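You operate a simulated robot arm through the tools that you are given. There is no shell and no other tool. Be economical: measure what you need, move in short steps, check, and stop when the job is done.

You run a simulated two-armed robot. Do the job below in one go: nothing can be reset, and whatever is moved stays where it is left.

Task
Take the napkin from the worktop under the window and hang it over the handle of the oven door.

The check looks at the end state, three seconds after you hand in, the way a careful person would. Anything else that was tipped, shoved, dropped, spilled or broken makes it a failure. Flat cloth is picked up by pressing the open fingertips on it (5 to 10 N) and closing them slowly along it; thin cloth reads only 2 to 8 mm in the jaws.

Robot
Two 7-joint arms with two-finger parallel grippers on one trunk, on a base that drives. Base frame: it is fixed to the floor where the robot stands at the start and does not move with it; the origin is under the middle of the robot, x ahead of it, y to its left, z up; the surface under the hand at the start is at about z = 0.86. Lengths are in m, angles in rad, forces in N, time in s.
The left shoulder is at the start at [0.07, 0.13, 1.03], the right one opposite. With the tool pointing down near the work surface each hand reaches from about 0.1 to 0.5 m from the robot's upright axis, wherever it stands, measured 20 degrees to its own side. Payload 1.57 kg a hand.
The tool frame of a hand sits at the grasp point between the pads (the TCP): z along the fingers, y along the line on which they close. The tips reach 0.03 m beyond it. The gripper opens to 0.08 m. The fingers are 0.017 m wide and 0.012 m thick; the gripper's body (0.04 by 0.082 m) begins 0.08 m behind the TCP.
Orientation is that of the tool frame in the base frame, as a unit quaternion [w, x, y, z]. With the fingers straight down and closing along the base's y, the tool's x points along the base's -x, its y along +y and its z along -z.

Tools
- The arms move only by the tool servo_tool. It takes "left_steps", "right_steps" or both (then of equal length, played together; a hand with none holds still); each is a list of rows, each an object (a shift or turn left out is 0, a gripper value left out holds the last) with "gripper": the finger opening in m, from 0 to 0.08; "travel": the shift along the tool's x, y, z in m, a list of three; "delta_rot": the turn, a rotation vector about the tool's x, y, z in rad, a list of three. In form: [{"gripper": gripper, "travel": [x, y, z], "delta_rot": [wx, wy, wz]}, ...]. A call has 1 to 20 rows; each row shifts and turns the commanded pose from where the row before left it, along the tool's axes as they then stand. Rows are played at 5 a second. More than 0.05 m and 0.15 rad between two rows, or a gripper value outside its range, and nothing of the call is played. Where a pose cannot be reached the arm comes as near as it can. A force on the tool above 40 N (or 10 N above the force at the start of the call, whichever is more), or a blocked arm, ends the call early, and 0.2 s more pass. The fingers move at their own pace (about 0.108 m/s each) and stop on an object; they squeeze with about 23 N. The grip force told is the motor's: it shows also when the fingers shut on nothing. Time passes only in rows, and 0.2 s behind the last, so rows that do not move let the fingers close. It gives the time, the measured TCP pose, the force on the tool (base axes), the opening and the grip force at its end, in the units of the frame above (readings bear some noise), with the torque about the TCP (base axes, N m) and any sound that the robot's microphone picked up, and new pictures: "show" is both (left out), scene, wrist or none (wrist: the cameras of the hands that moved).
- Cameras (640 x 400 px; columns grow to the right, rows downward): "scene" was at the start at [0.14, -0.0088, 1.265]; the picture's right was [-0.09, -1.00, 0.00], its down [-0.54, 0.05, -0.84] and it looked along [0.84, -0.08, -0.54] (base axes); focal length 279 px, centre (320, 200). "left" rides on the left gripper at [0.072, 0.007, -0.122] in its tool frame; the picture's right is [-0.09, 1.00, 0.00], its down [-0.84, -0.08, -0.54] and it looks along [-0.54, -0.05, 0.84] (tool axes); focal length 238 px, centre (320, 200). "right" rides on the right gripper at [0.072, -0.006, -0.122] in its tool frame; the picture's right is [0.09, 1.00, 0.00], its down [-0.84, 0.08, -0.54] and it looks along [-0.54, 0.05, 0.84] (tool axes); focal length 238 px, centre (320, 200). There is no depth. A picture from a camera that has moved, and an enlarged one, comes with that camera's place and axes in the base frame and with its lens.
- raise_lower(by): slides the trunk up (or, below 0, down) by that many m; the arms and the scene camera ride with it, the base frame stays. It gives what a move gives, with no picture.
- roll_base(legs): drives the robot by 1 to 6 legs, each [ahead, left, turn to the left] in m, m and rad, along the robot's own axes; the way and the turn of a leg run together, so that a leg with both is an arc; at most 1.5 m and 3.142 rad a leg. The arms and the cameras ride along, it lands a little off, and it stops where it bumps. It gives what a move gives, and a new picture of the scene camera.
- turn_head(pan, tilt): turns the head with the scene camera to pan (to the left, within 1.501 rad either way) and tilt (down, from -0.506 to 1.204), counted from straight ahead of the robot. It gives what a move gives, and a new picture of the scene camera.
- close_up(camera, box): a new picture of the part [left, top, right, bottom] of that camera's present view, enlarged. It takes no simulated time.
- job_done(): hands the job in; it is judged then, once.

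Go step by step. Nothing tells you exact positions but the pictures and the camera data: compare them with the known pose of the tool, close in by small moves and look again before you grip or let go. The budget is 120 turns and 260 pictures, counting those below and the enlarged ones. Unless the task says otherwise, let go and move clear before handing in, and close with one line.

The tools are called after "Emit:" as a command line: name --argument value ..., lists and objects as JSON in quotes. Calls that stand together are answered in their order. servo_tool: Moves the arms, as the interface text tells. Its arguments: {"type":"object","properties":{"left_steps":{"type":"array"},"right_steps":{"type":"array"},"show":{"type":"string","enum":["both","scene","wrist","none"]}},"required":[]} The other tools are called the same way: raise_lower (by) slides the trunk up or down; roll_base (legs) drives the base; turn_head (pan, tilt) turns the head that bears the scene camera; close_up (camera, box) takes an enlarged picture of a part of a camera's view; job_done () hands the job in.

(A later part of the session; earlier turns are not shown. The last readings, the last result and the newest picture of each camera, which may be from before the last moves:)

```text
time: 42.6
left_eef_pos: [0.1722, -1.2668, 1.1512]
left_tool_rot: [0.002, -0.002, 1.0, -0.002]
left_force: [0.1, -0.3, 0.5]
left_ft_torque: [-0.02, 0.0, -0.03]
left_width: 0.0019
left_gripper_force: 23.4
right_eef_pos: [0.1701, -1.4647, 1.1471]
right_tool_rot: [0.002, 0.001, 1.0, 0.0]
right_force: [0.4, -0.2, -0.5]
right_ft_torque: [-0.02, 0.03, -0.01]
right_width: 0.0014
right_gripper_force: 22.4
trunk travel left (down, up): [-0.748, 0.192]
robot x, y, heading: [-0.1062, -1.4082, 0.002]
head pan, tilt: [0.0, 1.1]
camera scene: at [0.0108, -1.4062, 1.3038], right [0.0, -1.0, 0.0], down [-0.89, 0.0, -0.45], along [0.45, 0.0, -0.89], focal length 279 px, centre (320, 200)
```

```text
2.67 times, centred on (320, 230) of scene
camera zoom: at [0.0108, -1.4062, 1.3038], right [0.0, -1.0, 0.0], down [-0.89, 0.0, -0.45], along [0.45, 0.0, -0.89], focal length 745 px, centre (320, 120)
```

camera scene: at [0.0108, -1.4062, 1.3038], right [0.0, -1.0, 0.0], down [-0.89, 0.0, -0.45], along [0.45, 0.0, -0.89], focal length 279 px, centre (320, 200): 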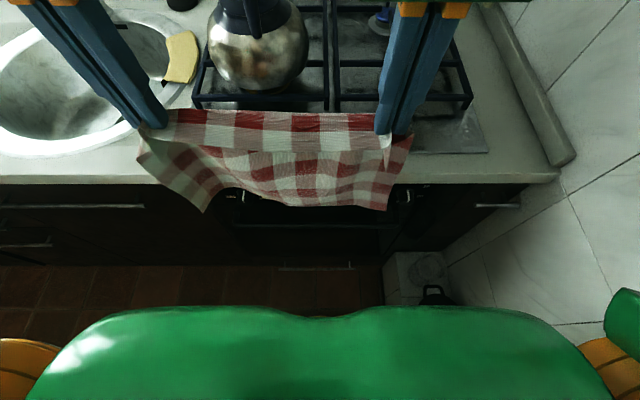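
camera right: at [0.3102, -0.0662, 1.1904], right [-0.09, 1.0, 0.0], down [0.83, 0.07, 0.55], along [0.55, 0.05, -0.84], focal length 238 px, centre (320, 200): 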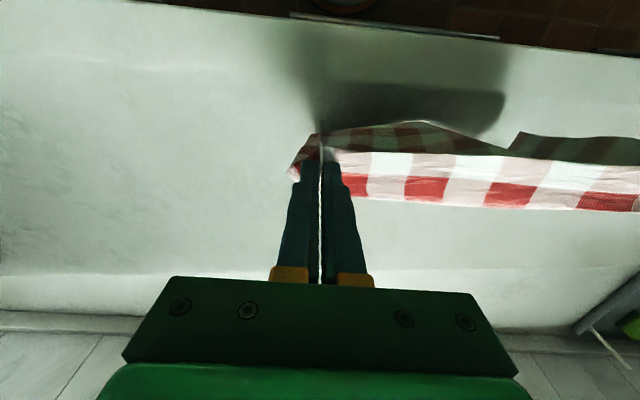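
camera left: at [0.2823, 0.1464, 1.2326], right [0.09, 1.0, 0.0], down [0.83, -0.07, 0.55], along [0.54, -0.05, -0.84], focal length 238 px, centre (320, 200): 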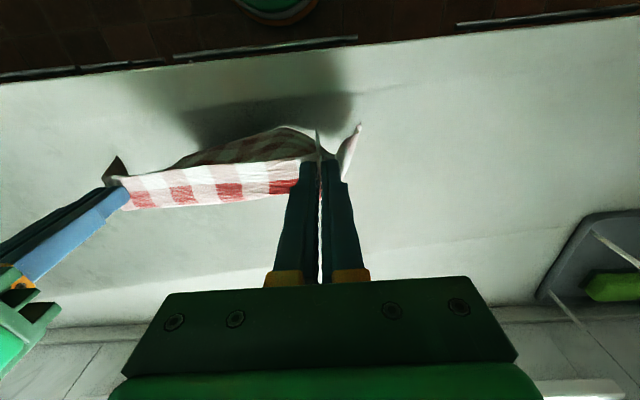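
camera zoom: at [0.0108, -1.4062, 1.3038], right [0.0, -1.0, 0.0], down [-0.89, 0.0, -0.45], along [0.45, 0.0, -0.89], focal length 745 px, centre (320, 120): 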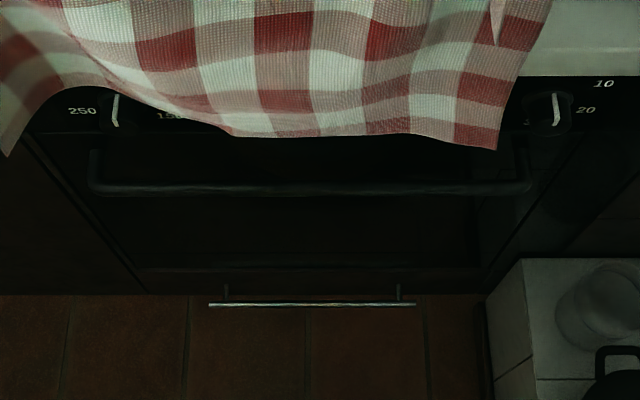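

Emit:
raise_lower --by -0.35

Emit:
turn_head --pan 0.0 --tilt 0.8

Emit:
close_up --camera "right" --box '[0, 0, 640, 400]'

Emit:
close_up --camera "left" --box '[0, 0, 640, 400]'

```text
time: 46.1
left_eef_pos: [0.172, -1.2672, 0.8014]
left_tool_rot: [0.002, -0.001, 1.0, -0.001]
left_force: [0.2, 0.2, 0.1]
left_ft_torque: [0.0, -0.02, 0.01]
left_width: 0.0019
left_gripper_force: 22.4
right_eef_pos: [0.1691, -1.4642, 0.7968]
right_tool_rot: [0.003, 0.001, 1.0, 0.001]
right_force: [-0.3, -0.4, -0.1]
right_ft_torque: [0.03, 0.04, 0.0]
right_width: 0.0015
right_gripper_force: 22.8
trunk travel left (down, up): [-0.398, 0.542]
robot x, y, heading: [-0.1067, -1.4089, 0.001]
head pan, tilt: [0.0, 1.1]
```

```text
time: 46.9
left_eef_pos: [0.1727, -1.2667, 0.8025]
left_tool_rot: [0.002, -0.001, 1.0, -0.002]
left_force: [-0.1, -0.4, -0.2]
left_ft_torque: [0.0, 0.01, -0.02]
left_width: 0.0021
left_gripper_force: 23.2
right_eef_pos: [0.1702, -1.4648, 0.7969]
right_tool_rot: [0.002, 0.001, 1.0, 0.001]
right_force: [-0.7, -0.2, -0.2]
right_ft_torque: [-0.01, -0.02, -0.03]
right_width: 0.0015
right_gripper_force: 23.1
trunk travel left (down, up): [-0.398, 0.542]
robot x, y, heading: [-0.1015, -1.407, -0.003]
head pan, tilt: [0.0, 0.799]
camera scene: at [0.0282, -1.4063, 0.9754], right [0.0, -1.0, 0.0], down [-0.72, 0.0, -0.7], along [0.7, 0.0, -0.72], focal length 279 px, centre (320, 200)
```

scene: 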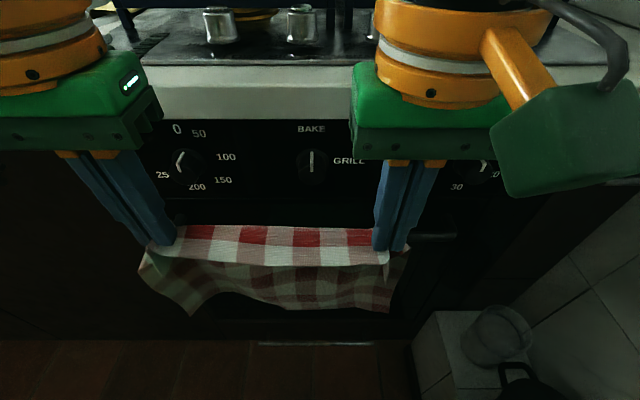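

```text
1.00 times, centred on (320, 200) of right (not enlarged: the box is as wide or as high as the picture)
camera zoom: at [0.0988, -1.4715, 0.9181], right [-0.09, 1.0, 0.0], down [0.83, 0.07, 0.55], along [0.54, 0.05, -0.84], focal length 238 px, centre (320, 200)
```

zoom: 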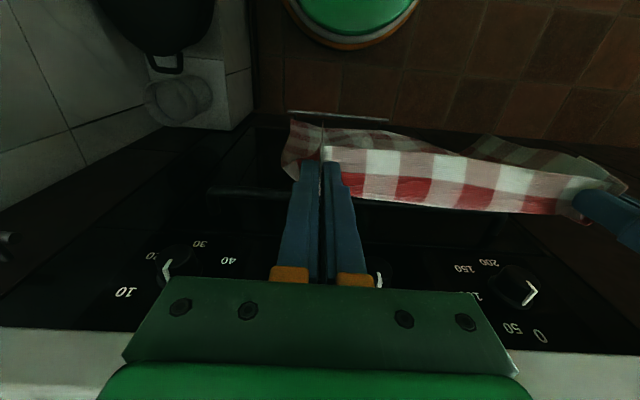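

```text
1.00 times, centred on (320, 200) of left (not enlarged: the box is as wide or as high as the picture)
camera zoom: at [0.0996, -1.2591, 0.9233], right [0.09, 1.0, 0.0], down [0.83, -0.07, 0.55], along [0.54, -0.05, -0.84], focal length 238 px, centre (320, 200)
```

zoom: 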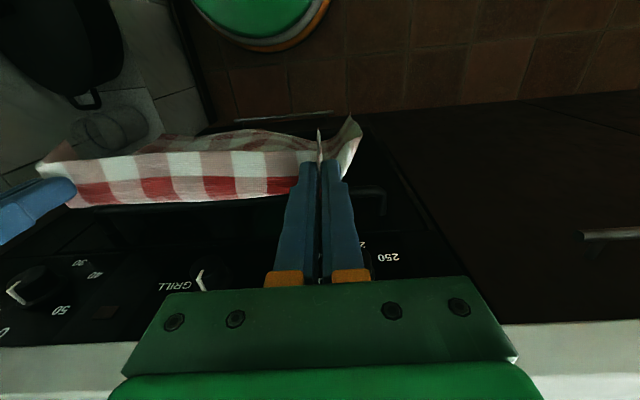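

The bar is at x≈0.27, z≈0.655, y −1.19…−1.60, with a gap of about 3.4 cm to the door and the counter's overhang directly above. An edge grip would leave too little cloth behind the bar. Re-gripping at mid-sides, so a fold straddles the bar with the fingers nearly level, is safer. I test now, in free air, whether the arms can tilt that way.

Emit:
raise_lower --by 0.45

Emit:
servo_tool --left_steps '[{"travel": [-0.03, 0, 0.03]}, {"travel": [-0.03, 0, 0.03]}, {"travel": [-0.04, 0, 0.04]}, {"delta_rot": [0, -0.15, 0]}, {"delta_rot": [0, -0.15, 0]}, {"delta_rot": [0, -0.15, 0]}, {"delta_rot": [0, -0.15, 0]}, {"delta_rot": [0, -0.15, 0]}, {"delta_rot": [0, -0.15, 0]}, {"delta_rot": [0, -0.15, 0]}, {"delta_rot": [0, -0.15, 0]}, {}]' --right_steps '[{"travel": [-0.03, 0, 0.03]}, {"travel": [-0.03, 0, 0.03]}, {"travel": [-0.04, 0, 0.04]}, {"delta_rot": [0, -0.15, 0]}, {"delta_rot": [0, -0.15, 0]}, {"delta_rot": [0, -0.15, 0]}, {"delta_rot": [0, -0.15, 0]}, {"delta_rot": [0, -0.15, 0]}, {"delta_rot": [0, -0.15, 0]}, {"delta_rot": [0, -0.15, 0]}, {"delta_rot": [0, -0.15, 0]}, {}]' --show "scene"

```text
refused: 0.45 is not a number from -0.4 to 0.4
```

```text
refused: row 3 steps farther than a row can; nothing moved
```

Both calls were refused and nothing moved. I redo them within the limits, one at a time.

Emit:
raise_lower --by 0.4

```text
time: 50.7
left_eef_pos: [0.1721, -1.2656, 1.2018]
left_tool_rot: [0.002, -0.002, 1.0, -0.002]
left_force: [-0.5, 0.2, -0.7]
left_ft_torque: [0.0, 0.03, 0.0]
left_width: 0.0019
left_gripper_force: 23.3
right_eef_pos: [0.1707, -1.4647, 1.1969]
right_tool_rot: [0.002, 0.001, 1.0, 0.001]
right_force: [-0.2, 0.3, -0.9]
right_ft_torque: [0.0, 0.01, 0.0]
right_width: 0.0019
right_gripper_force: 23.2
trunk travel left (down, up): [-0.798, 0.142]
robot x, y, heading: [-0.1031, -1.4044, -0.002]
head pan, tilt: [0.0, 0.799]
```

Emit:
servo_tool --left_steps '[{"travel": [-0.03, 0, 0.015]}, {"travel": [-0.03, 0, 0.015]}, {"travel": [-0.03, 0, 0.015]}, {"delta_rot": [0, -0.14, 0]}, {"delta_rot": [0, -0.14, 0]}, {"delta_rot": [0, -0.14, 0]}, {"delta_rot": [0, -0.14, 0]}, {"delta_rot": [0, -0.14, 0]}, {"delta_rot": [0, -0.14, 0]}, {"delta_rot": [0, -0.14, 0]}, {"delta_rot": [0, -0.14, 0]}, {}]' --right_steps '[{"travel": [-0.03, 0, 0.015]}, {"travel": [-0.03, 0, 0.015]}, {"travel": [-0.03, 0, 0.015]}, {"delta_rot": [0, -0.14, 0]}, {"delta_rot": [0, -0.14, 0]}, {"delta_rot": [0, -0.14, 0]}, {"delta_rot": [0, -0.14, 0]}, {"delta_rot": [0, -0.14, 0]}, {"delta_rot": [0, -0.14, 0]}, {"delta_rot": [0, -0.14, 0]}, {"delta_rot": [0, -0.14, 0]}, {}]' --show "scene"

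```text
time: 53.3
left_eef_pos: [0.2832, -1.2765, 1.1747]
left_tool_rot: [0.533, -0.002, 0.846, -0.001]
left_force: [0.6, 0.0, -0.8]
left_ft_torque: [0.04, 0.02, 0.0]
left_width: 0.002
left_gripper_force: 22.5
left hand out of reach, approached as far as the arm can: row 11
right_eef_pos: [0.2608, -1.4645, 1.1515]
right_tool_rot: [0.534, 0.002, 0.846, 0.0]
right_force: [0.5, -0.5, -0.8]
right_ft_torque: [0.02, 0.01, -0.01]
right_width: 0.002
right_gripper_force: 23.3
trunk travel left (down, up): [-0.798, 0.142]
robot x, y, heading: [-0.103, -1.4088, -0.001]
head pan, tilt: [0.0, 0.799]
camera scene: at [0.0283, -1.4063, 1.3755], right [0.0, -1.0, 0.0], down [-0.72, 0.0, -0.7], along [0.7, 0.0, -0.72], focal length 279 px, centre (320, 200)
```

scene: 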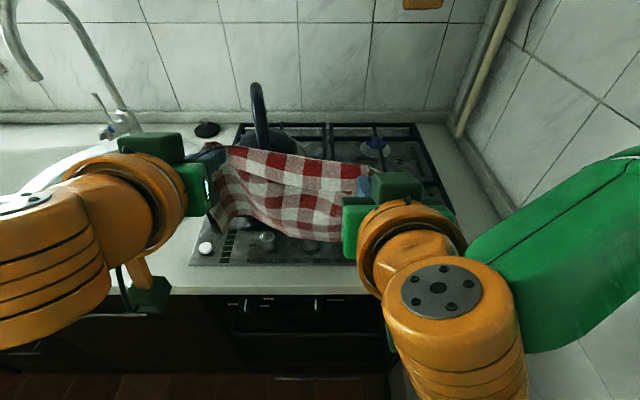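

The tilt to about 64° works. I undo it, draw the hands back and drive to the free worktop to re-grip the napkin.

Emit:
servo_tool --left_steps '[{"delta_rot": [0, 0.14, 0]}, {"delta_rot": [0, 0.14, 0]}, {"delta_rot": [0, 0.14, 0]}, {"delta_rot": [0, 0.14, 0]}, {"delta_rot": [0, 0.14, 0]}, {"delta_rot": [0, 0.14, 0]}, {"delta_rot": [0, 0.14, 0]}, {"delta_rot": [0, 0.14, 0]}, {"travel": [0.04, 0, 0]}, {"travel": [0.04, 0, 0]}, {}]' --right_steps '[{"delta_rot": [0, 0.14, 0]}, {"delta_rot": [0, 0.14, 0]}, {"delta_rot": [0, 0.14, 0]}, {"delta_rot": [0, 0.14, 0]}, {"delta_rot": [0, 0.14, 0]}, {"delta_rot": [0, 0.14, 0]}, {"delta_rot": [0, 0.14, 0]}, {"delta_rot": [0, 0.14, 0]}, {"travel": [0.04, 0, 0]}, {"travel": [0.04, 0, 0]}, {}]' --show "scene"

```text
time: 55.7
left_eef_pos: [0.2057, -1.2758, 1.1735]
left_tool_rot: [0.001, -0.002, 1.0, -0.001]
left_force: [0.3, 0.1, -0.1]
left_ft_torque: [0.0, 0.04, -0.02]
left_width: 0.0021
left_gripper_force: 23.2
right_eef_pos: [0.1815, -1.4661, 1.151]
right_tool_rot: [0.001, 0.002, 1.0, 0.001]
right_force: [-0.6, 0.5, -0.6]
right_ft_torque: [0.01, 0.03, -0.05]
right_width: 0.0018
right_gripper_force: 23.4
trunk travel left (down, up): [-0.798, 0.142]
robot x, y, heading: [-0.1044, -1.4036, 0.001]
head pan, tilt: [0.0, 0.799]
camera scene: at [0.0303, -1.4067, 1.3753], right [0.0, -1.0, 0.0], down [-0.72, 0.0, -0.7], along [0.7, 0.0, -0.72], focal length 279 px, centre (320, 200)
```

scene: 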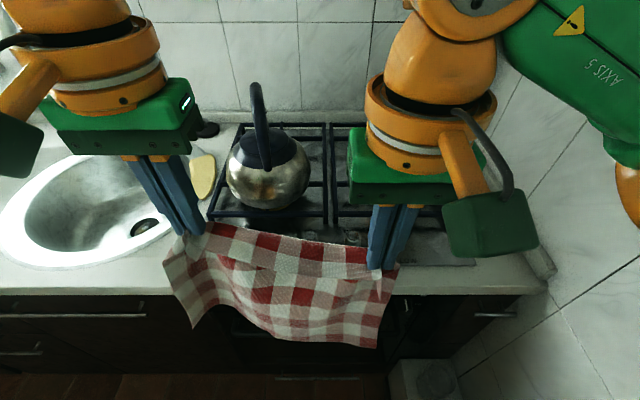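

Emit:
servo_tool --left_steps '[{"travel": [0.012, 0, 0.011]}, {"travel": [0.012, 0, 0.011]}, {}]' --show "none"

Emit:
roll_base --legs '[[0, 1.4, 0], [0.1, 0, 0]]'

```text
time: 56.5
left_eef_pos: [0.1818, -1.2744, 1.1517]
left_tool_rot: [0.001, -0.001, 1.0, -0.002]
left_force: [0.0, 0.5, -0.1]
left_ft_torque: [0.01, 0.02, -0.01]
left_width: 0.0021
left_gripper_force: 22.7
right_eef_pos: [0.1797, -1.4659, 1.1516]
right_tool_rot: [0.002, 0.001, 1.0, 0.0]
right_force: [0.0, -0.2, -0.2]
right_ft_torque: [0.01, -0.02, -0.04]
right_width: 0.0017
right_gripper_force: 22.9
trunk travel left (down, up): [-0.798, 0.142]
robot x, y, heading: [-0.1018, -1.4026, 0.0]
head pan, tilt: [0.0, 0.799]
```

```text
time: 64.3
left_eef_pos: [0.2768, 0.1349, 1.1515]
left_tool_rot: [0.005, -0.002, 1.0, -0.002]
left_force: [-0.3, -0.6, -0.5]
left_ft_torque: [0.0, -0.03, -0.03]
left_width: 0.0021
left_gripper_force: 22.9
right_eef_pos: [0.276, -0.0558, 1.1516]
right_tool_rot: [0.004, 0.0, 1.0, 0.001]
right_force: [-0.2, -1.0, -0.3]
right_ft_torque: [0.03, -0.03, -0.02]
right_width: 0.0016
right_gripper_force: 23.1
trunk travel left (down, up): [-0.798, 0.142]
robot x, y, heading: [-0.0064, 0.005, -0.003]
head pan, tilt: [0.0, 0.799]
camera scene: at [0.1229, 0.0031, 1.376], right [0.0, -1.0, 0.0], down [-0.71, 0.0, -0.7], along [0.7, 0.0, -0.71], focal length 279 px, centre (320, 200)
```

scene: 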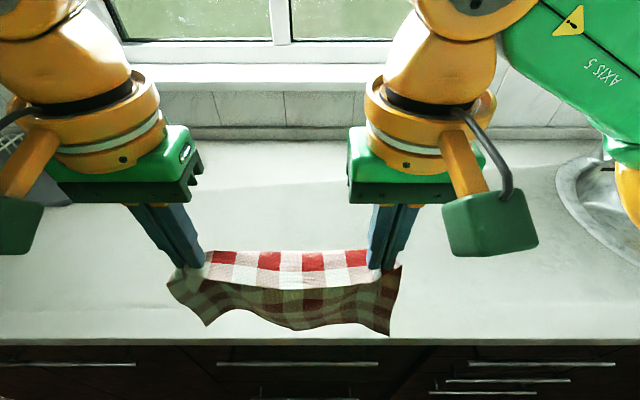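

I lay the napkin back on the free worktop: hands forward first, then lower while drawing toward me so it lays flat.

Emit:
servo_tool --left_steps '[{"travel": [-0.045, 0, 0.005]}, {"travel": [-0.045, 0, 0.01]}, {"travel": [-0.045, 0, 0.01]}, {"travel": [-0.045, 0, 0.01]}, {"travel": [-0.045, 0, 0.01]}, {}, {}]' --right_steps '[{"travel": [-0.045, 0, 0.005]}, {"travel": [-0.045, 0, 0.01]}, {"travel": [-0.045, 0, 0.01]}, {"travel": [-0.045, 0, 0.01]}, {"travel": [-0.045, 0, 0.01]}, {}, {}]' --show "scene"

```text
time: 65.9
left_eef_pos: [0.4561, 0.1322, 1.1011]
left_tool_rot: [0.002, -0.002, 1.0, -0.002]
left_force: [-0.7, -7.3, -0.9]
left_ft_torque: [-0.24, -0.01, -0.02]
left_width: 0.0019
left_gripper_force: 23.2
left hand out of reach, approached as far as the arm can: row 4, 5
right_eef_pos: [0.4503, -0.0714, 1.0931]
right_tool_rot: [0.002, 0.0, 1.0, 0.001]
right_force: [-0.5, 7.4, 0.4]
right_ft_torque: [0.23, 0.02, 0.01]
right_width: 0.0017
right_gripper_force: 22.5
right hand out of reach, approached as far as the arm can: row 4, 5
trunk travel left (down, up): [-0.798, 0.142]
robot x, y, heading: [-0.0036, 0.0019, -0.005]
head pan, tilt: [0.0, 0.799]
camera scene: at [0.1276, 0.003, 1.3755], right [0.0, -1.0, 0.0], down [-0.72, 0.0, -0.7], along [0.7, 0.0, -0.72], focal length 279 px, centre (320, 200)
```

scene: 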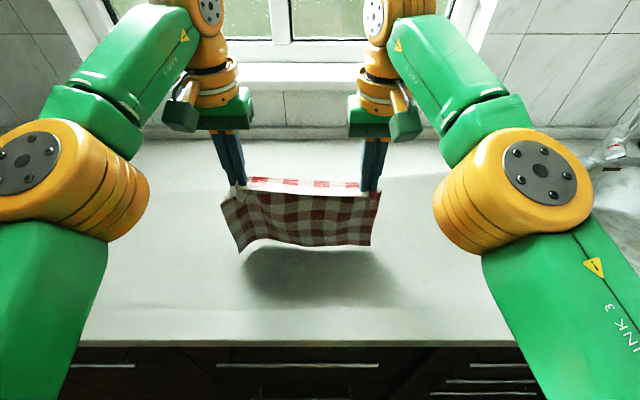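

Emit:
servo_tool --left_steps '[{"travel": [0.0, -0.004, 0.022]}, {"travel": [0.03, 0, 0.022]}, {"travel": [0.025, 0, 0.022]}, {"travel": [0.02, 0, 0.022]}, {"travel": [0.015, 0, 0.022]}, {"travel": [0.01, 0, 0.022]}, {"travel": [0.01, 0, 0.022]}, {"travel": [0.01, 0, 0.022]}, {"travel": [0.01, 0, 0.02]}, {"travel": [0.01, 0, 0]}, {"travel": [0.01, 0, 0]}, {}]' --right_steps '[{"travel": [0.0, 0.004, 0.022]}, {"travel": [0.03, 0, 0.022]}, {"travel": [0.025, 0, 0.022]}, {"travel": [0.02, 0, 0.022]}, {"travel": [0.015, 0, 0.022]}, {"travel": [0.01, 0, 0.022]}, {"travel": [0.01, 0, 0.022]}, {"travel": [0.01, 0, 0.022]}, {"travel": [0.01, 0, 0.012]}, {"travel": [0.01, 0, 0]}, {"travel": [0.01, 0, 0]}, {}]' --show "scene"

```text
time: 68.0
left_eef_pos: [0.3276, 0.1247, 0.9068]
left_tool_rot: [0.01, -0.001, 1.0, -0.008]
left_force: [14.1, -15.7, 8.4]
left_ft_torque: [-0.63, -0.54, 0.09]
left_width: 0.0021
left_gripper_force: 23.1
right_eef_pos: [0.4576, -0.0313, 0.9792]
right_tool_rot: [-0.006, -0.006, 1.0, 0.005]
right_force: [-14.7, 16.7, -8.0]
right_ft_torque: [0.55, 0.51, 0.05]
right_width: 0.0019
right_gripper_force: 22.5
right hand out of reach, approached as far as the arm can: row 1, 2, 3, 4, 5, 6, 7, 8, 9, 10
trunk travel left (down, up): [-0.798, 0.142]
robot x, y, heading: [-0.0053, 0.0025, -0.001]
head pan, tilt: [0.0, 0.799]
stopped in row 10 (right hand): the force on the tool passed its limit at 41 N (the readings are from after the stop); the commanded pose is now the measured one
camera scene: at [0.1275, 0.0032, 1.3755], right [0.0, -1.0, 0.0], down [-0.72, 0.0, -0.7], along [0.7, 0.0, -0.72], focal length 279 px, centre (320, 200)
```

scene: 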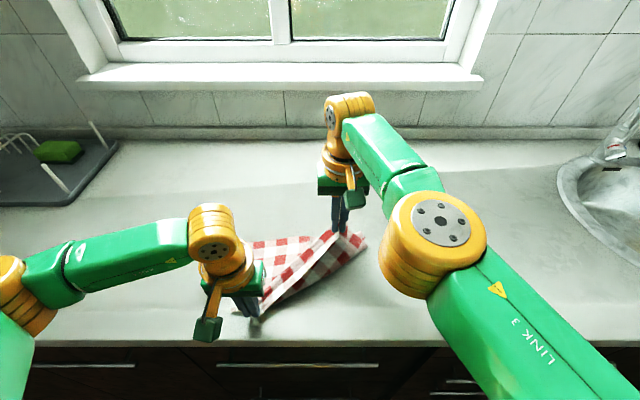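

The right hand's command had overrun its reach, so it lagged and the cloth is now skewed between the hands. The command has been reset; I bring the right hand back level with the left.

Emit:
servo_tool --right_steps '[{"travel": [0.02, 0, 0.005]}, {"travel": [0.02, -0.004, 0.01]}, {"travel": [0.02, -0.004, 0.012]}, {"travel": [0.02, -0.004, 0.012]}, {"travel": [0.02, -0.006, 0.012]}, {"travel": [0.015, -0.008, 0.012]}, {"travel": [0.015, -0.006, 0.009]}, {}]' --show "scene"

```text
time: 69.8
left_eef_pos: [0.3266, 0.1252, 0.9058]
left_tool_rot: [0.008, -0.002, 1.0, -0.008]
left_force: [19.0, -20.1, 9.7]
left_ft_torque: [-0.78, -0.62, 0.11]
left_width: 0.0019
left_gripper_force: 22.4
right_eef_pos: [0.4591, -0.0319, 0.9764]
right_tool_rot: [-0.004, -0.003, 1.0, 0.005]
right_force: [-18.8, 21.4, -9.6]
right_ft_torque: [0.63, 0.62, 0.09]
right_width: 0.0019
right_gripper_force: 22.8
right hand out of reach, approached as far as the arm can: row 1, 2, 3, 4, 5, 6, 7
trunk travel left (down, up): [-0.798, 0.142]
robot x, y, heading: [-0.0011, 0.0031, 0.001]
head pan, tilt: [0.0, 0.799]
camera scene: at [0.1278, 0.0031, 1.3755], right [0.0, -1.0, 0.0], down [-0.72, 0.0, -0.7], along [0.7, 0.0, -0.72], focal length 279 px, centre (320, 200)
```

scene: 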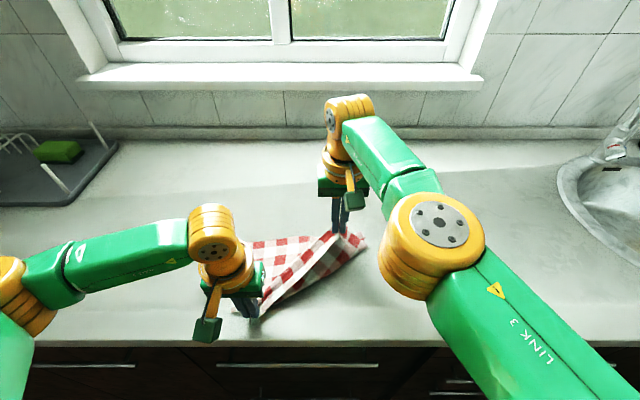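

The right arm can't go that way and cloth tension is 20 N. I relieve it by moving the left hand toward the right one, then try the right hand upward.

Emit:
servo_tool --left_steps '[{"travel": [-0.015, 0, -0.012]}, {"travel": [-0.015, 0, -0.012]}, {"travel": [-0.015, 0, -0.012]}, {"travel": [-0.015, 0, -0.012]}, {"travel": [-0.015, 0, -0.01]}, {}]' --show "none"

Emit:
servo_tool --right_steps '[{"travel": [0, 0, -0.01]}, {"travel": [0, 0, -0.01]}, {}]' --show "none"

```text
time: 71.2
left_eef_pos: [0.4004, 0.1275, 0.9654]
left_tool_rot: [0.008, -0.001, 1.0, -0.007]
left_force: [-0.2, 0.2, 1.3]
left_ft_torque: [0.01, -0.01, 0.0]
left_width: 0.0021
left_gripper_force: 22.6
right_eef_pos: [0.4587, -0.033, 0.9767]
right_tool_rot: [-0.004, -0.003, 1.0, 0.004]
right_force: [-0.5, 0.0, 0.3]
right_ft_torque: [0.03, 0.01, -0.01]
right_width: 0.0018
right_gripper_force: 22.9
trunk travel left (down, up): [-0.798, 0.142]
robot x, y, heading: [-0.0001, 0.0045, 0.001]
head pan, tilt: [0.0, 0.799]
```

```text
time: 72.0
left_eef_pos: [0.4006, 0.1273, 0.9646]
left_tool_rot: [0.007, -0.002, 1.0, -0.006]
left_force: [0.0, 1.4, 0.2]
left_ft_torque: [-0.04, 0.01, 0.01]
left_width: 0.0021
left_gripper_force: 23.1
right_eef_pos: [0.4603, -0.0339, 0.9954]
right_tool_rot: [-0.002, -0.003, 1.0, 0.003]
right_force: [-0.5, 0.4, 0.5]
right_ft_torque: [0.0, 0.0, -0.01]
right_width: 0.0016
right_gripper_force: 22.7
trunk travel left (down, up): [-0.798, 0.142]
robot x, y, heading: [-0.0015, -0.0006, -0.003]
head pan, tilt: [0.0, 0.799]
```

Up works for the right hand. I lift both to about z 1.08 and then test drawing them back.

Emit:
servo_tool --left_steps '[{"travel": [0, 0, -0.03]}, {"travel": [0, 0, -0.03]}, {"travel": [0, 0, -0.03]}, {"travel": [0, 0, -0.025]}, {}]' --right_steps '[{"travel": [0, -0.01, -0.025]}, {"travel": [0, -0.01, -0.025]}, {"travel": [0, -0.01, -0.02]}, {"travel": [0, -0.003, -0.015]}, {}]' --show "none"

Emit:
servo_tool --right_steps '[{"travel": [0.015, 0, 0]}, {"travel": [0.015, 0, 0]}, {"travel": [0.015, 0, 0]}, {"travel": [0.015, 0, 0]}, {}]' --show "scene"

```text
time: 73.2
left_eef_pos: [0.401, 0.1288, 1.0813]
left_tool_rot: [0.005, -0.001, 1.0, -0.006]
left_force: [1.3, -2.8, -0.5]
left_ft_torque: [-0.09, 0.0, 0.01]
left_width: 0.002
left_gripper_force: 22.7
right_eef_pos: [0.4531, -0.0697, 1.0789]
right_tool_rot: [-0.002, -0.003, 1.0, 0.004]
right_force: [-1.2, 2.8, 0.3]
right_ft_torque: [0.08, 0.06, 0.01]
right_width: 0.0018
right_gripper_force: 23.2
right hand out of reach, approached as far as the arm can: row 3, 4
trunk travel left (down, up): [-0.798, 0.142]
robot x, y, heading: [-0.0058, 0.0073, -0.003]
head pan, tilt: [0.0, 0.799]
```

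```text
time: 74.4
left_eef_pos: [0.4006, 0.1285, 1.081]
left_tool_rot: [0.007, -0.002, 1.0, -0.006]
left_force: [-0.5, 0.7, 1.5]
left_ft_torque: [-0.02, -0.04, -0.01]
left_width: 0.0019
left_gripper_force: 22.9
right_eef_pos: [0.3918, -0.0701, 1.0801]
right_tool_rot: [-0.003, -0.002, 1.0, 0.003]
right_force: [0.2, -0.1, 0.2]
right_ft_torque: [0.03, -0.03, 0.03]
right_width: 0.0019
right_gripper_force: 23.1
trunk travel left (down, up): [-0.798, 0.142]
robot x, y, heading: [-0.0038, 0.0014, 0.002]
head pan, tilt: [0.0, 0.799]
camera scene: at [0.1279, 0.0033, 1.3755], right [0.0, -1.0, 0.0], down [-0.72, 0.0, -0.7], along [0.7, 0.0, -0.72], focal length 279 px, centre (320, 200)
```

scene: 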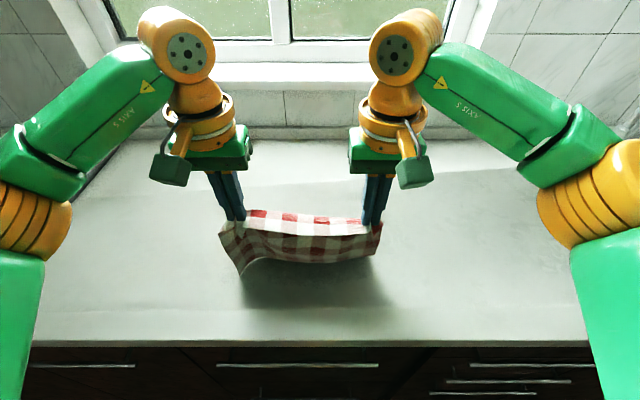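

Recovered: both hands level at z 1.08. I raise the trunk and lower the hands by the same amount to gain forward reach for a clean lay-down.

Emit:
raise_lower --by 0.135

Emit:
servo_tool --left_steps '[{"travel": [0, 0, 0.03]}, {"travel": [0, 0, 0.03]}, {"travel": [-0.02, 0, 0.03]}, {"travel": [-0.02, 0, 0.03]}, {"travel": [-0.02, 0, 0.0]}, {"travel": [-0.015, 0, 0.0]}, {"travel": [-0.015, 0, 0.0]}, {}, {}]' --right_steps '[{"travel": [0, 0, 0.03]}, {"travel": [0, 0, 0.03]}, {"travel": [-0.025, 0, 0.03]}, {"travel": [-0.025, 0, 0.03]}, {"travel": [-0.02, 0, 0.0]}, {"travel": [-0.015, 0, 0.0]}, {"travel": [-0.015, 0, 0.0]}, {}, {}]' --show "scene"

```text
time: 76.0
left_eef_pos: [0.4006, 0.1281, 1.215]
left_tool_rot: [0.007, -0.001, 1.0, -0.006]
left_force: [-0.4, -0.9, -0.3]
left_ft_torque: [0.02, 0.01, -0.01]
left_width: 0.0019
left_gripper_force: 22.6
right_eef_pos: [0.3931, -0.0697, 1.2158]
right_tool_rot: [-0.003, -0.002, 1.0, 0.003]
right_force: [0.8, -0.3, -0.9]
right_ft_torque: [0.02, 0.01, 0.0]
right_width: 0.0017
right_gripper_force: 23.2
trunk travel left (down, up): [-0.933, 0.007]
robot x, y, heading: [-0.0017, 0.0036, 0.0]
head pan, tilt: [0.0, 0.799]
```

```text
time: 78.0
left_eef_pos: [0.4867, 0.1319, 1.0969]
left_tool_rot: [0.006, -0.001, 1.0, -0.006]
left_force: [0.5, -2.2, -1.3]
left_ft_torque: [-0.11, 0.0, 0.01]
left_width: 0.002
left_gripper_force: 23.4
left hand out of reach, approached as far as the arm can: row 7
right_eef_pos: [0.473, -0.0725, 1.0931]
right_tool_rot: [-0.003, -0.003, 1.0, 0.003]
right_force: [0.1, 3.0, 0.5]
right_ft_torque: [0.09, -0.01, 0.02]
right_width: 0.0013
right_gripper_force: 22.9
right hand out of reach, approached as far as the arm can: row 6, 7
trunk travel left (down, up): [-0.933, 0.007]
robot x, y, heading: [-0.0047, 0.0016, 0.0]
head pan, tilt: [0.0, 0.799]
camera scene: at [0.1277, 0.0036, 1.5105], right [0.0, -1.0, 0.0], down [-0.72, 0.0, -0.7], along [0.7, 0.0, -0.72], focal length 279 px, centre (320, 200)
```

scene: 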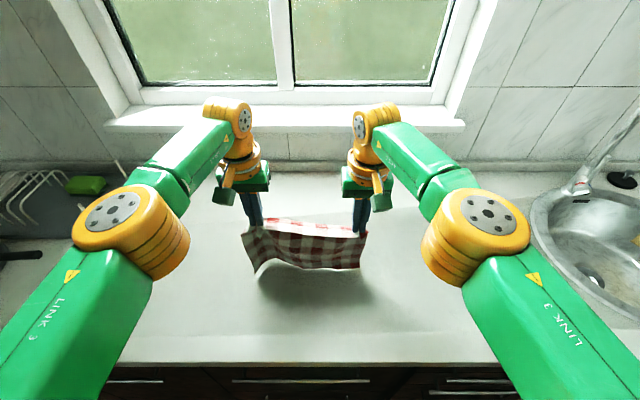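

Emit:
servo_tool --left_steps '[{"travel": [0.027, 0, 0.007]}, {"travel": [0.027, 0, 0.007]}, {"travel": [0.025, 0, 0.007]}, {"travel": [0.025, 0, 0.007]}, {}]' --right_steps '[{"travel": [0.028, 0, 0.007]}, {"travel": [0.028, 0, 0.007]}, {"travel": [0.028, 0, 0.007]}, {"travel": [0.025, 0, 0.007]}, {}]' --show "none"

```text
time: 79.2
left_eef_pos: [0.3845, 0.1287, 1.0681]
left_tool_rot: [0.008, -0.002, 1.0, -0.005]
left_force: [-0.2, -1.7, 0.1]
left_ft_torque: [-0.05, -0.05, -0.02]
left_width: 0.0021
left_gripper_force: 22.6
right_eef_pos: [0.3626, -0.0722, 1.0686]
right_tool_rot: [-0.003, -0.002, 1.0, 0.004]
right_force: [1.4, 1.6, 0.2]
right_ft_torque: [0.0, 0.03, 0.02]
right_width: 0.002
right_gripper_force: 22.8
trunk travel left (down, up): [-0.933, 0.007]
robot x, y, heading: [0.0001, 0.0032, -0.002]
head pan, tilt: [0.0, 0.799]
```

Emit:
servo_tool --left_steps '[{"travel": [0.013, -0.002, 0.02]}, {"travel": [0.013, 0, 0.02]}, {"travel": [0.011, 0, 0.02]}, {"travel": [0.011, 0, 0.02]}, {"travel": [0.008, 0, 0.02]}, {"travel": [0.007, 0, 0.02]}, {"travel": [0.005, 0, 0.02]}, {"travel": [0.005, 0, 0.02]}, {}]' --right_steps '[{"travel": [0.008, 0.002, 0.02]}, {"travel": [0.008, 0, 0.02]}, {"travel": [0.006, 0, 0.02]}, {"travel": [0.008, 0, 0.02]}, {"travel": [0.007, 0, 0.02]}, {"travel": [0.005, 0, 0.02]}, {"travel": [0.005, 0, 0.02]}, {"travel": [0.005, 0, 0.02]}, {}]' --show "scene"

```text
time: 81.2
left_eef_pos: [0.3118, 0.125, 0.907]
left_tool_rot: [0.007, -0.002, 1.0, -0.006]
left_force: [0.0, 0.5, 0.2]
left_ft_torque: [-0.02, -0.04, 0.01]
left_width: 0.002
left_gripper_force: 22.6
right_eef_pos: [0.3085, -0.0726, 0.9082]
right_tool_rot: [-0.002, -0.003, 1.0, 0.004]
right_force: [-1.3, 1.2, -0.2]
right_ft_torque: [-0.03, -0.01, -0.01]
right_width: 0.0019
right_gripper_force: 22.6
trunk travel left (down, up): [-0.933, 0.007]
robot x, y, heading: [-0.0027, 0.0028, -0.004]
head pan, tilt: [0.0, 0.799]
camera scene: at [0.1278, 0.0031, 1.5105], right [0.0, -1.0, 0.0], down [-0.72, 0.0, -0.7], along [0.7, 0.0, -0.72], focal length 279 px, centre (320, 200)
```

scene: 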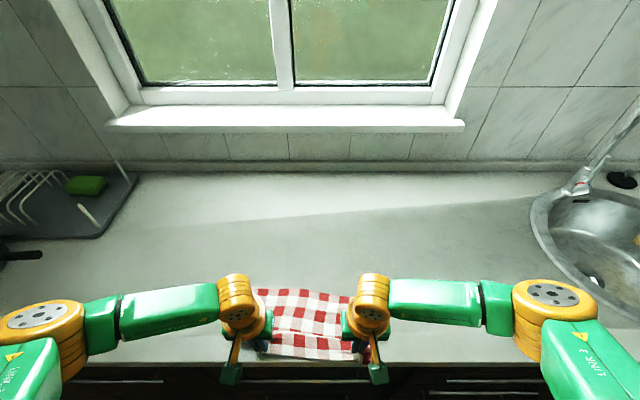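

The napkin lies out ahead of the hands. I lower onto the counter, open and lift clear.

Emit:
servo_tool --left_steps '[{"travel": [0, 0, 0.01]}, {}, {"gripper": 0.01}, {"gripper": 0.02}, {"gripper": 0.03}, {"travel": [0, 0, -0.01]}, {"travel": [0, 0, -0.03]}, {"travel": [0, 0, -0.04]}, {"travel": [0, 0.02, -0.04]}, {"travel": [0, 0.03, -0.03]}, {}]' --right_steps '[{"travel": [0, 0, 0.01]}, {}, {"gripper": 0.01}, {"gripper": 0.02}, {"gripper": 0.03}, {"travel": [0, 0, -0.01]}, {"travel": [0, 0, -0.03]}, {"travel": [0, 0, -0.04]}, {"travel": [0, -0.02, -0.04]}, {"travel": [0, -0.03, -0.03]}, {}]' --show "both"

```text
time: 83.6
left_eef_pos: [0.3096, 0.1785, 1.0479]
left_tool_rot: [0.007, -0.001, 1.0, -0.006]
left_force: [-1.0, 0.1, -0.6]
left_ft_torque: [0.0, -0.03, 0.03]
left_width: 0.03
left_gripper_force: 0.1
right_eef_pos: [0.3082, -0.1225, 1.0456]
right_tool_rot: [-0.002, -0.003, 1.0, 0.004]
right_force: [0.2, -0.8, -0.1]
right_ft_torque: [0.03, 0.03, -0.03]
right_width: 0.0298
right_gripper_force: 0.1
trunk travel left (down, up): [-0.933, 0.007]
robot x, y, heading: [-0.0053, 0.0023, 0.0]
head pan, tilt: [0.0, 0.799]
camera scene: at [0.1279, 0.0031, 1.5105], right [0.0, -1.0, 0.0], down [-0.72, 0.0, -0.7], along [0.7, 0.0, -0.72], focal length 279 px, centre (320, 200)
camera right: at [0.2373, -0.13, 1.1669], right [-0.1, 1.0, 0.01], down [0.84, 0.08, 0.54], along [0.53, 0.06, -0.84], focal length 238 px, centre (320, 200)
camera left: at [0.2358, 0.1875, 1.1684], right [0.09, 1.0, -0.01], down [0.83, -0.07, 0.55], along [0.55, -0.06, -0.83], focal length 238 px, centre (320, 200)
```

scene: 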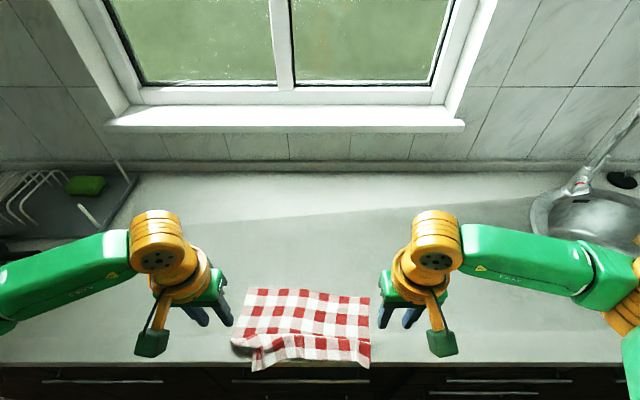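
right: 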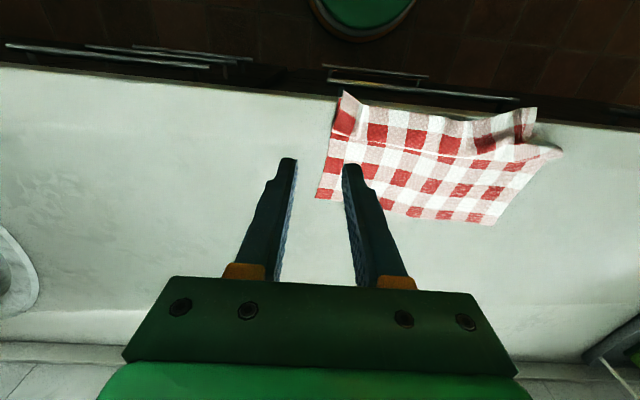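
left: 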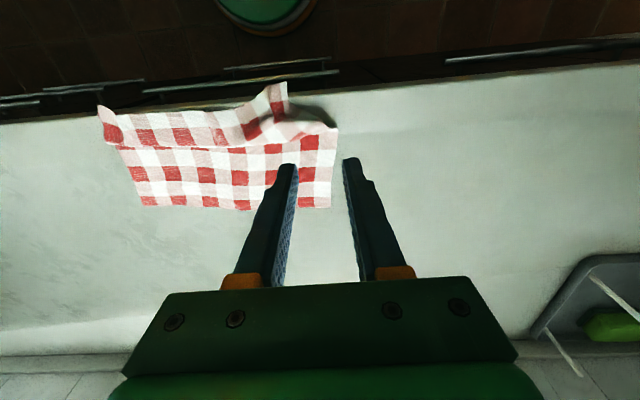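

Emit:
close_up --camera "scene" --box '[200, 270, 400, 390]'

```text
3.20 times, centred on (300, 330) of scene
camera zoom: at [0.1279, 0.0031, 1.5105], right [0.0, -1.0, 0.0], down [-0.72, 0.0, -0.7], along [0.7, 0.0, -0.72], focal length 894 px, centre (384, -216)
```

zoom: 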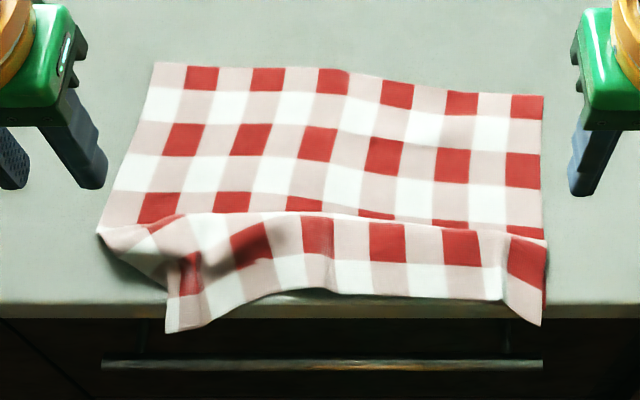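

The ridge lies close to the cloth's mid-line (x≈0.33), so I grip the two sides there. I position the hands and descend.

Emit:
servo_tool --left_steps '[{"gripper": 0.05, "travel": [-0.014, -0.013, 0.03]}, {"travel": [-0.014, -0.0135, 0.03]}, {"travel": [0, 0, 0.03]}, {"travel": [0, 0, 0.03]}, {"travel": [0, 0, 0.02]}, {}]' --right_steps '[{"gripper": 0.05, "travel": [-0.008, 0.028, 0.03]}, {"travel": [-0.008, 0.0285, 0.03]}, {"travel": [0, 0, 0.03]}, {"travel": [0, 0, 0.03]}, {"travel": [0, 0, 0.018]}, {}]' --show "both"

```text
time: 85.0
left_eef_pos: [0.3407, 0.1512, 0.9075]
left_tool_rot: [0.008, -0.002, 1.0, -0.006]
left_force: [-0.2, -0.9, 0.3]
left_ft_torque: [0.02, 0.0, 0.01]
left_width: 0.05
left_gripper_force: 0.1
right_eef_pos: [0.3256, -0.064, 0.9074]
right_tool_rot: [-0.003, -0.002, 1.0, 0.004]
right_force: [0.1, -0.2, 0.9]
right_ft_torque: [-0.05, 0.01, 0.0]
right_width: 0.0499
right_gripper_force: 0.0
trunk travel left (down, up): [-0.933, 0.007]
robot x, y, heading: [-0.0059, 0.0042, 0.002]
head pan, tilt: [0.0, 0.799]
camera scene: at [0.1274, 0.003, 1.5105], right [0.0, -1.0, 0.0], down [-0.72, 0.0, -0.7], along [0.7, 0.0, -0.72], focal length 279 px, centre (320, 200)
camera right: at [0.2551, -0.0726, 1.0293], right [-0.1, 1.0, 0.01], down [0.84, 0.08, 0.54], along [0.54, 0.06, -0.84], focal length 238 px, centre (320, 200)
camera left: at [0.2662, 0.16, 1.0278], right [0.09, 1.0, -0.01], down [0.83, -0.07, 0.55], along [0.55, -0.06, -0.83], focal length 238 px, centre (320, 200)
```

scene: 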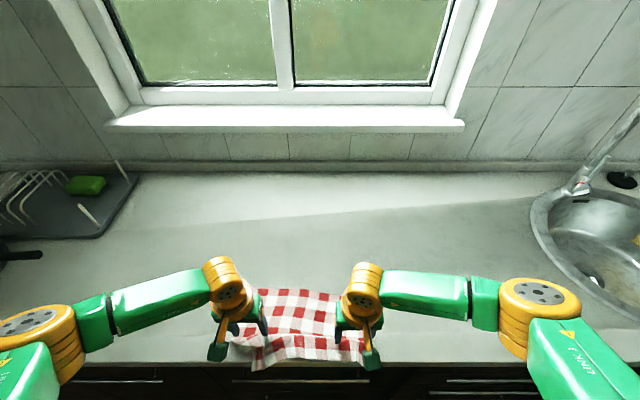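
right: 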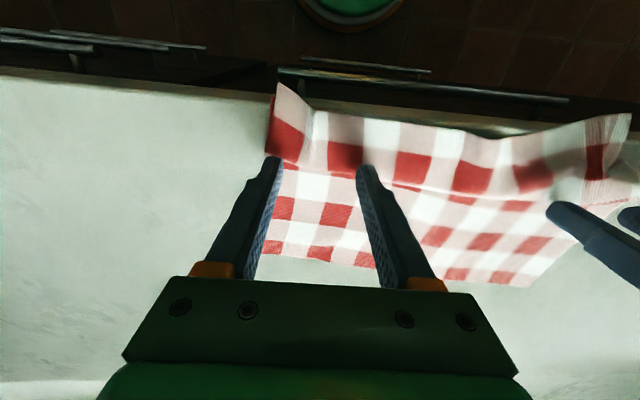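
left: 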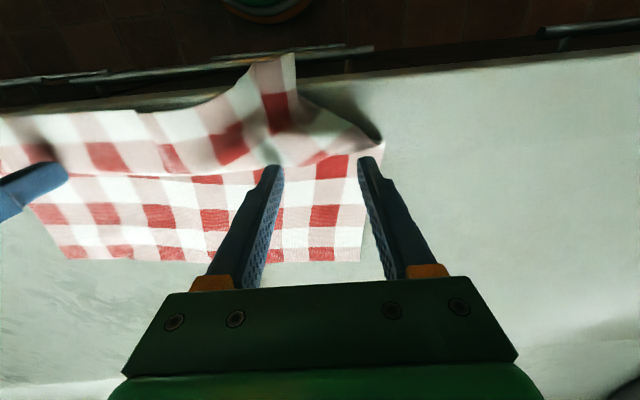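

Slightly outside; I shift both hands inward by 1 cm and press down in fine steps.

Emit:
servo_tool --left_steps '[{"travel": [0, -0.011, 0.0]}, {"travel": [0, 0, 0.006]}, {"travel": [0, 0, 0.006]}, {"travel": [0, 0, 0.003]}, {}]' --right_steps '[{"travel": [0, 0.01, 0.0]}, {"travel": [0, 0, 0.006]}, {"travel": [0, 0, 0.006]}, {"travel": [0, 0, 0.003]}, {}]' --show "wrist"

```text
time: 86.2
left_eef_pos: [0.3388, 0.138, 0.8925]
left_tool_rot: [0.007, -0.002, 1.0, -0.005]
left_force: [0.6, 0.2, 1.6]
left_ft_torque: [0.06, -0.04, -0.02]
left_width: 0.0497
left_gripper_force: 0.0
right_eef_pos: [0.3262, -0.0552, 0.8928]
right_tool_rot: [-0.003, -0.003, 1.0, 0.004]
right_force: [-0.4, -0.3, -0.4]
right_ft_torque: [0.0, -0.03, 0.03]
right_width: 0.0502
right_gripper_force: 0.1
trunk travel left (down, up): [-0.933, 0.007]
robot x, y, heading: [-0.0048, 0.0059, -0.002]
head pan, tilt: [0.0, 0.799]
camera right: at [0.2551, -0.063, 1.0158], right [-0.1, 1.0, 0.01], down [0.84, 0.08, 0.54], along [0.54, 0.06, -0.84], focal length 238 px, centre (320, 200)
camera left: at [0.2654, 0.1459, 1.0133], right [0.09, 1.0, -0.01], down [0.83, -0.07, 0.55], along [0.55, -0.06, -0.83], focal length 238 px, centre (320, 200)
```

right: 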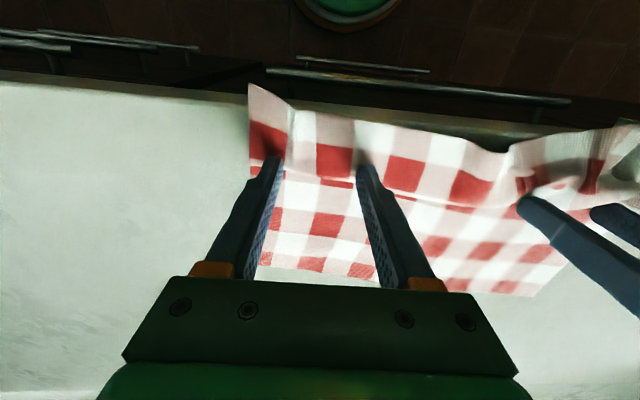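
left: 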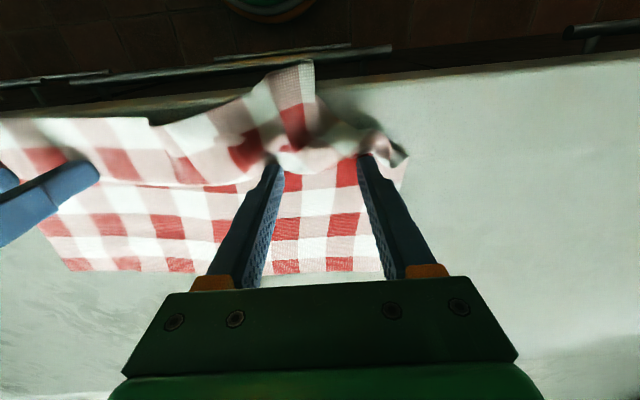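

Emit:
servo_tool --left_steps '[{"travel": [0, 0, 0.0007]}, {}, {"gripper": 0.044}, {"gripper": 0.038}, {"gripper": 0.032}, {"gripper": 0.026}, {"gripper": 0.02}, {"gripper": 0.014}, {"gripper": 0.008}, {"gripper": 0.0}, {}, {}]' --right_steps '[{"travel": [0, 0, 0.0013]}, {}, {"gripper": 0.044}, {"gripper": 0.038}, {"gripper": 0.032}, {"gripper": 0.026}, {"gripper": 0.02}, {"gripper": 0.014}, {"gripper": 0.008}, {"gripper": 0.0}, {}, {}]' --show "wrist"

```text
time: 88.8
left_eef_pos: [0.3386, 0.1378, 0.8924]
left_tool_rot: [0.008, -0.001, 1.0, -0.006]
left_force: [0.4, -2.4, 4.7]
left_ft_torque: [-0.11, 0.05, 0.0]
left_width: 0.0025
left_gripper_force: 22.8
right_eef_pos: [0.3247, -0.0553, 0.894]
right_tool_rot: [-0.002, -0.003, 1.0, 0.005]
right_force: [0.3, 3.2, 8.0]
right_ft_torque: [0.12, -0.04, 0.03]
right_width: 0.0015
right_gripper_force: 23.0
trunk travel left (down, up): [-0.933, 0.007]
robot x, y, heading: [-0.0017, 0.0001, -0.002]
head pan, tilt: [0.0, 0.799]
camera right: at [0.2536, -0.0632, 1.0156], right [-0.1, 1.0, 0.01], down [0.84, 0.08, 0.54], along [0.54, 0.06, -0.84], focal length 238 px, centre (320, 200)
camera left: at [0.2643, 0.1465, 1.0129], right [0.09, 1.0, -0.01], down [0.83, -0.07, 0.56], along [0.55, -0.06, -0.83], focal length 238 px, centre (320, 200)
```

right: 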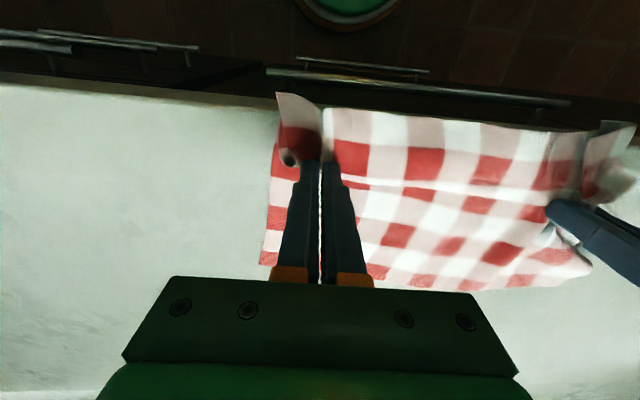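
left: 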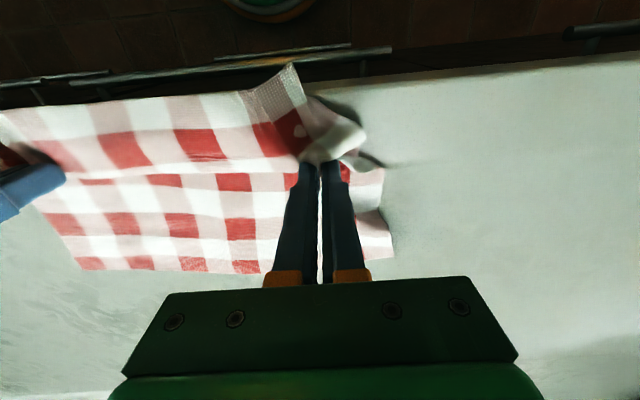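

Both grips are closed on the mid-sides. I lift and look.

Emit:
servo_tool --left_steps '[{"travel": [0, 0, -0.02]}, {"travel": [0, 0, -0.03]}, {"travel": [0, 0, -0.03]}, {"travel": [0, 0, -0.04]}, {"travel": [0, 0, -0.04]}, {"travel": [0, 0, -0.04]}, {}, {}]' --right_steps '[{"travel": [0, 0, -0.02]}, {"travel": [0, 0, -0.03]}, {"travel": [0, 0, -0.03]}, {"travel": [0, 0, -0.04]}, {"travel": [0, 0, -0.04]}, {"travel": [0, 0, -0.04]}, {}, {}]' --show "both"

Emit:
close_up --camera "scene" --box '[180, 200, 420, 380]'

```text
time: 90.6
left_eef_pos: [0.338, 0.1407, 1.0929]
left_tool_rot: [0.006, -0.002, 1.0, -0.006]
left_force: [0.6, -5.5, 0.5]
left_ft_torque: [-0.14, 0.03, 0.05]
left_width: 0.0024
left_gripper_force: 22.8
right_eef_pos: [0.3298, -0.057, 1.0945]
right_tool_rot: [-0.003, -0.003, 1.0, 0.004]
right_force: [-0.4, 3.9, -0.5]
right_ft_torque: [0.14, 0.01, -0.01]
right_width: 0.0015
right_gripper_force: 22.8
trunk travel left (down, up): [-0.933, 0.007]
robot x, y, heading: [-0.0048, 0.0059, -0.002]
head pan, tilt: [0.0, 0.799]
camera scene: at [0.1281, 0.0031, 1.5105], right [0.0, -1.0, 0.0], down [-0.72, 0.0, -0.7], along [0.7, 0.0, -0.72], focal length 279 px, centre (320, 200)
camera right: at [0.2587, -0.0645, 1.2163], right [-0.1, 1.0, 0.01], down [0.84, 0.08, 0.54], along [0.53, 0.06, -0.84], focal length 238 px, centre (320, 200)
camera left: at [0.2639, 0.1496, 1.2128], right [0.09, 1.0, -0.01], down [0.83, -0.07, 0.55], along [0.55, -0.06, -0.83], focal length 238 px, centre (320, 200)
```

scene: 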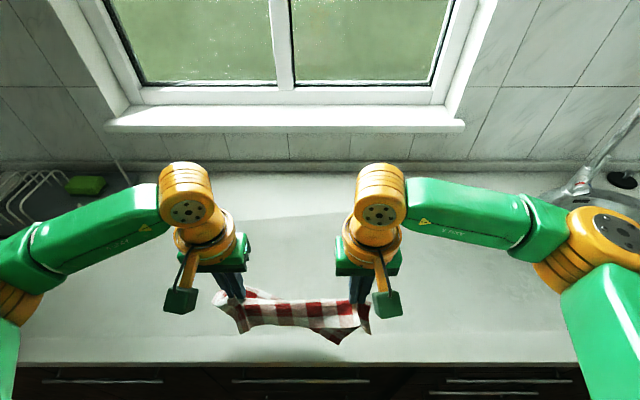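
right: 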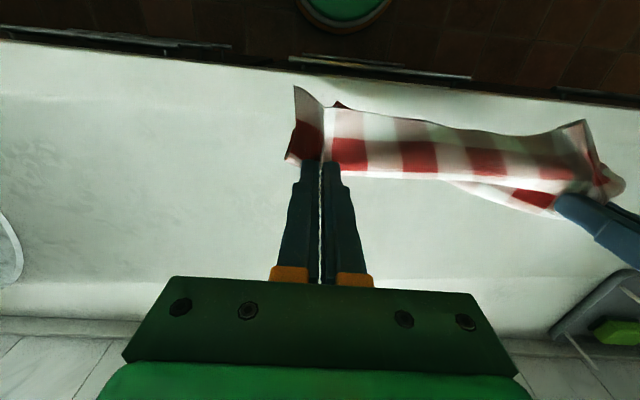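
left: 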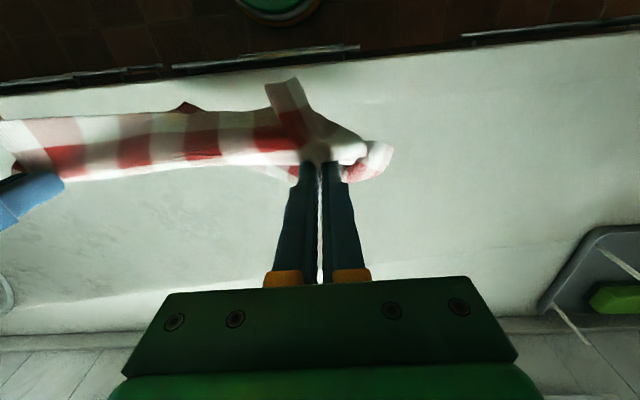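

```text
2.22 times, centred on (300, 290) of scene
camera zoom: at [0.1281, 0.0031, 1.5105], right [0.0, -1.0, 0.0], down [-0.72, 0.0, -0.7], along [0.7, 0.0, -0.72], focal length 621 px, centre (364, 0)
```

zoom: 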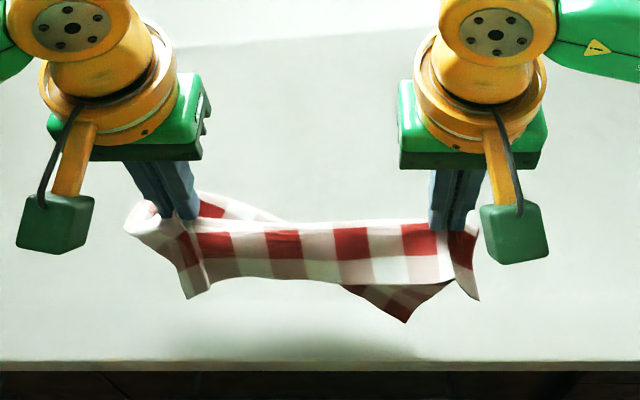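

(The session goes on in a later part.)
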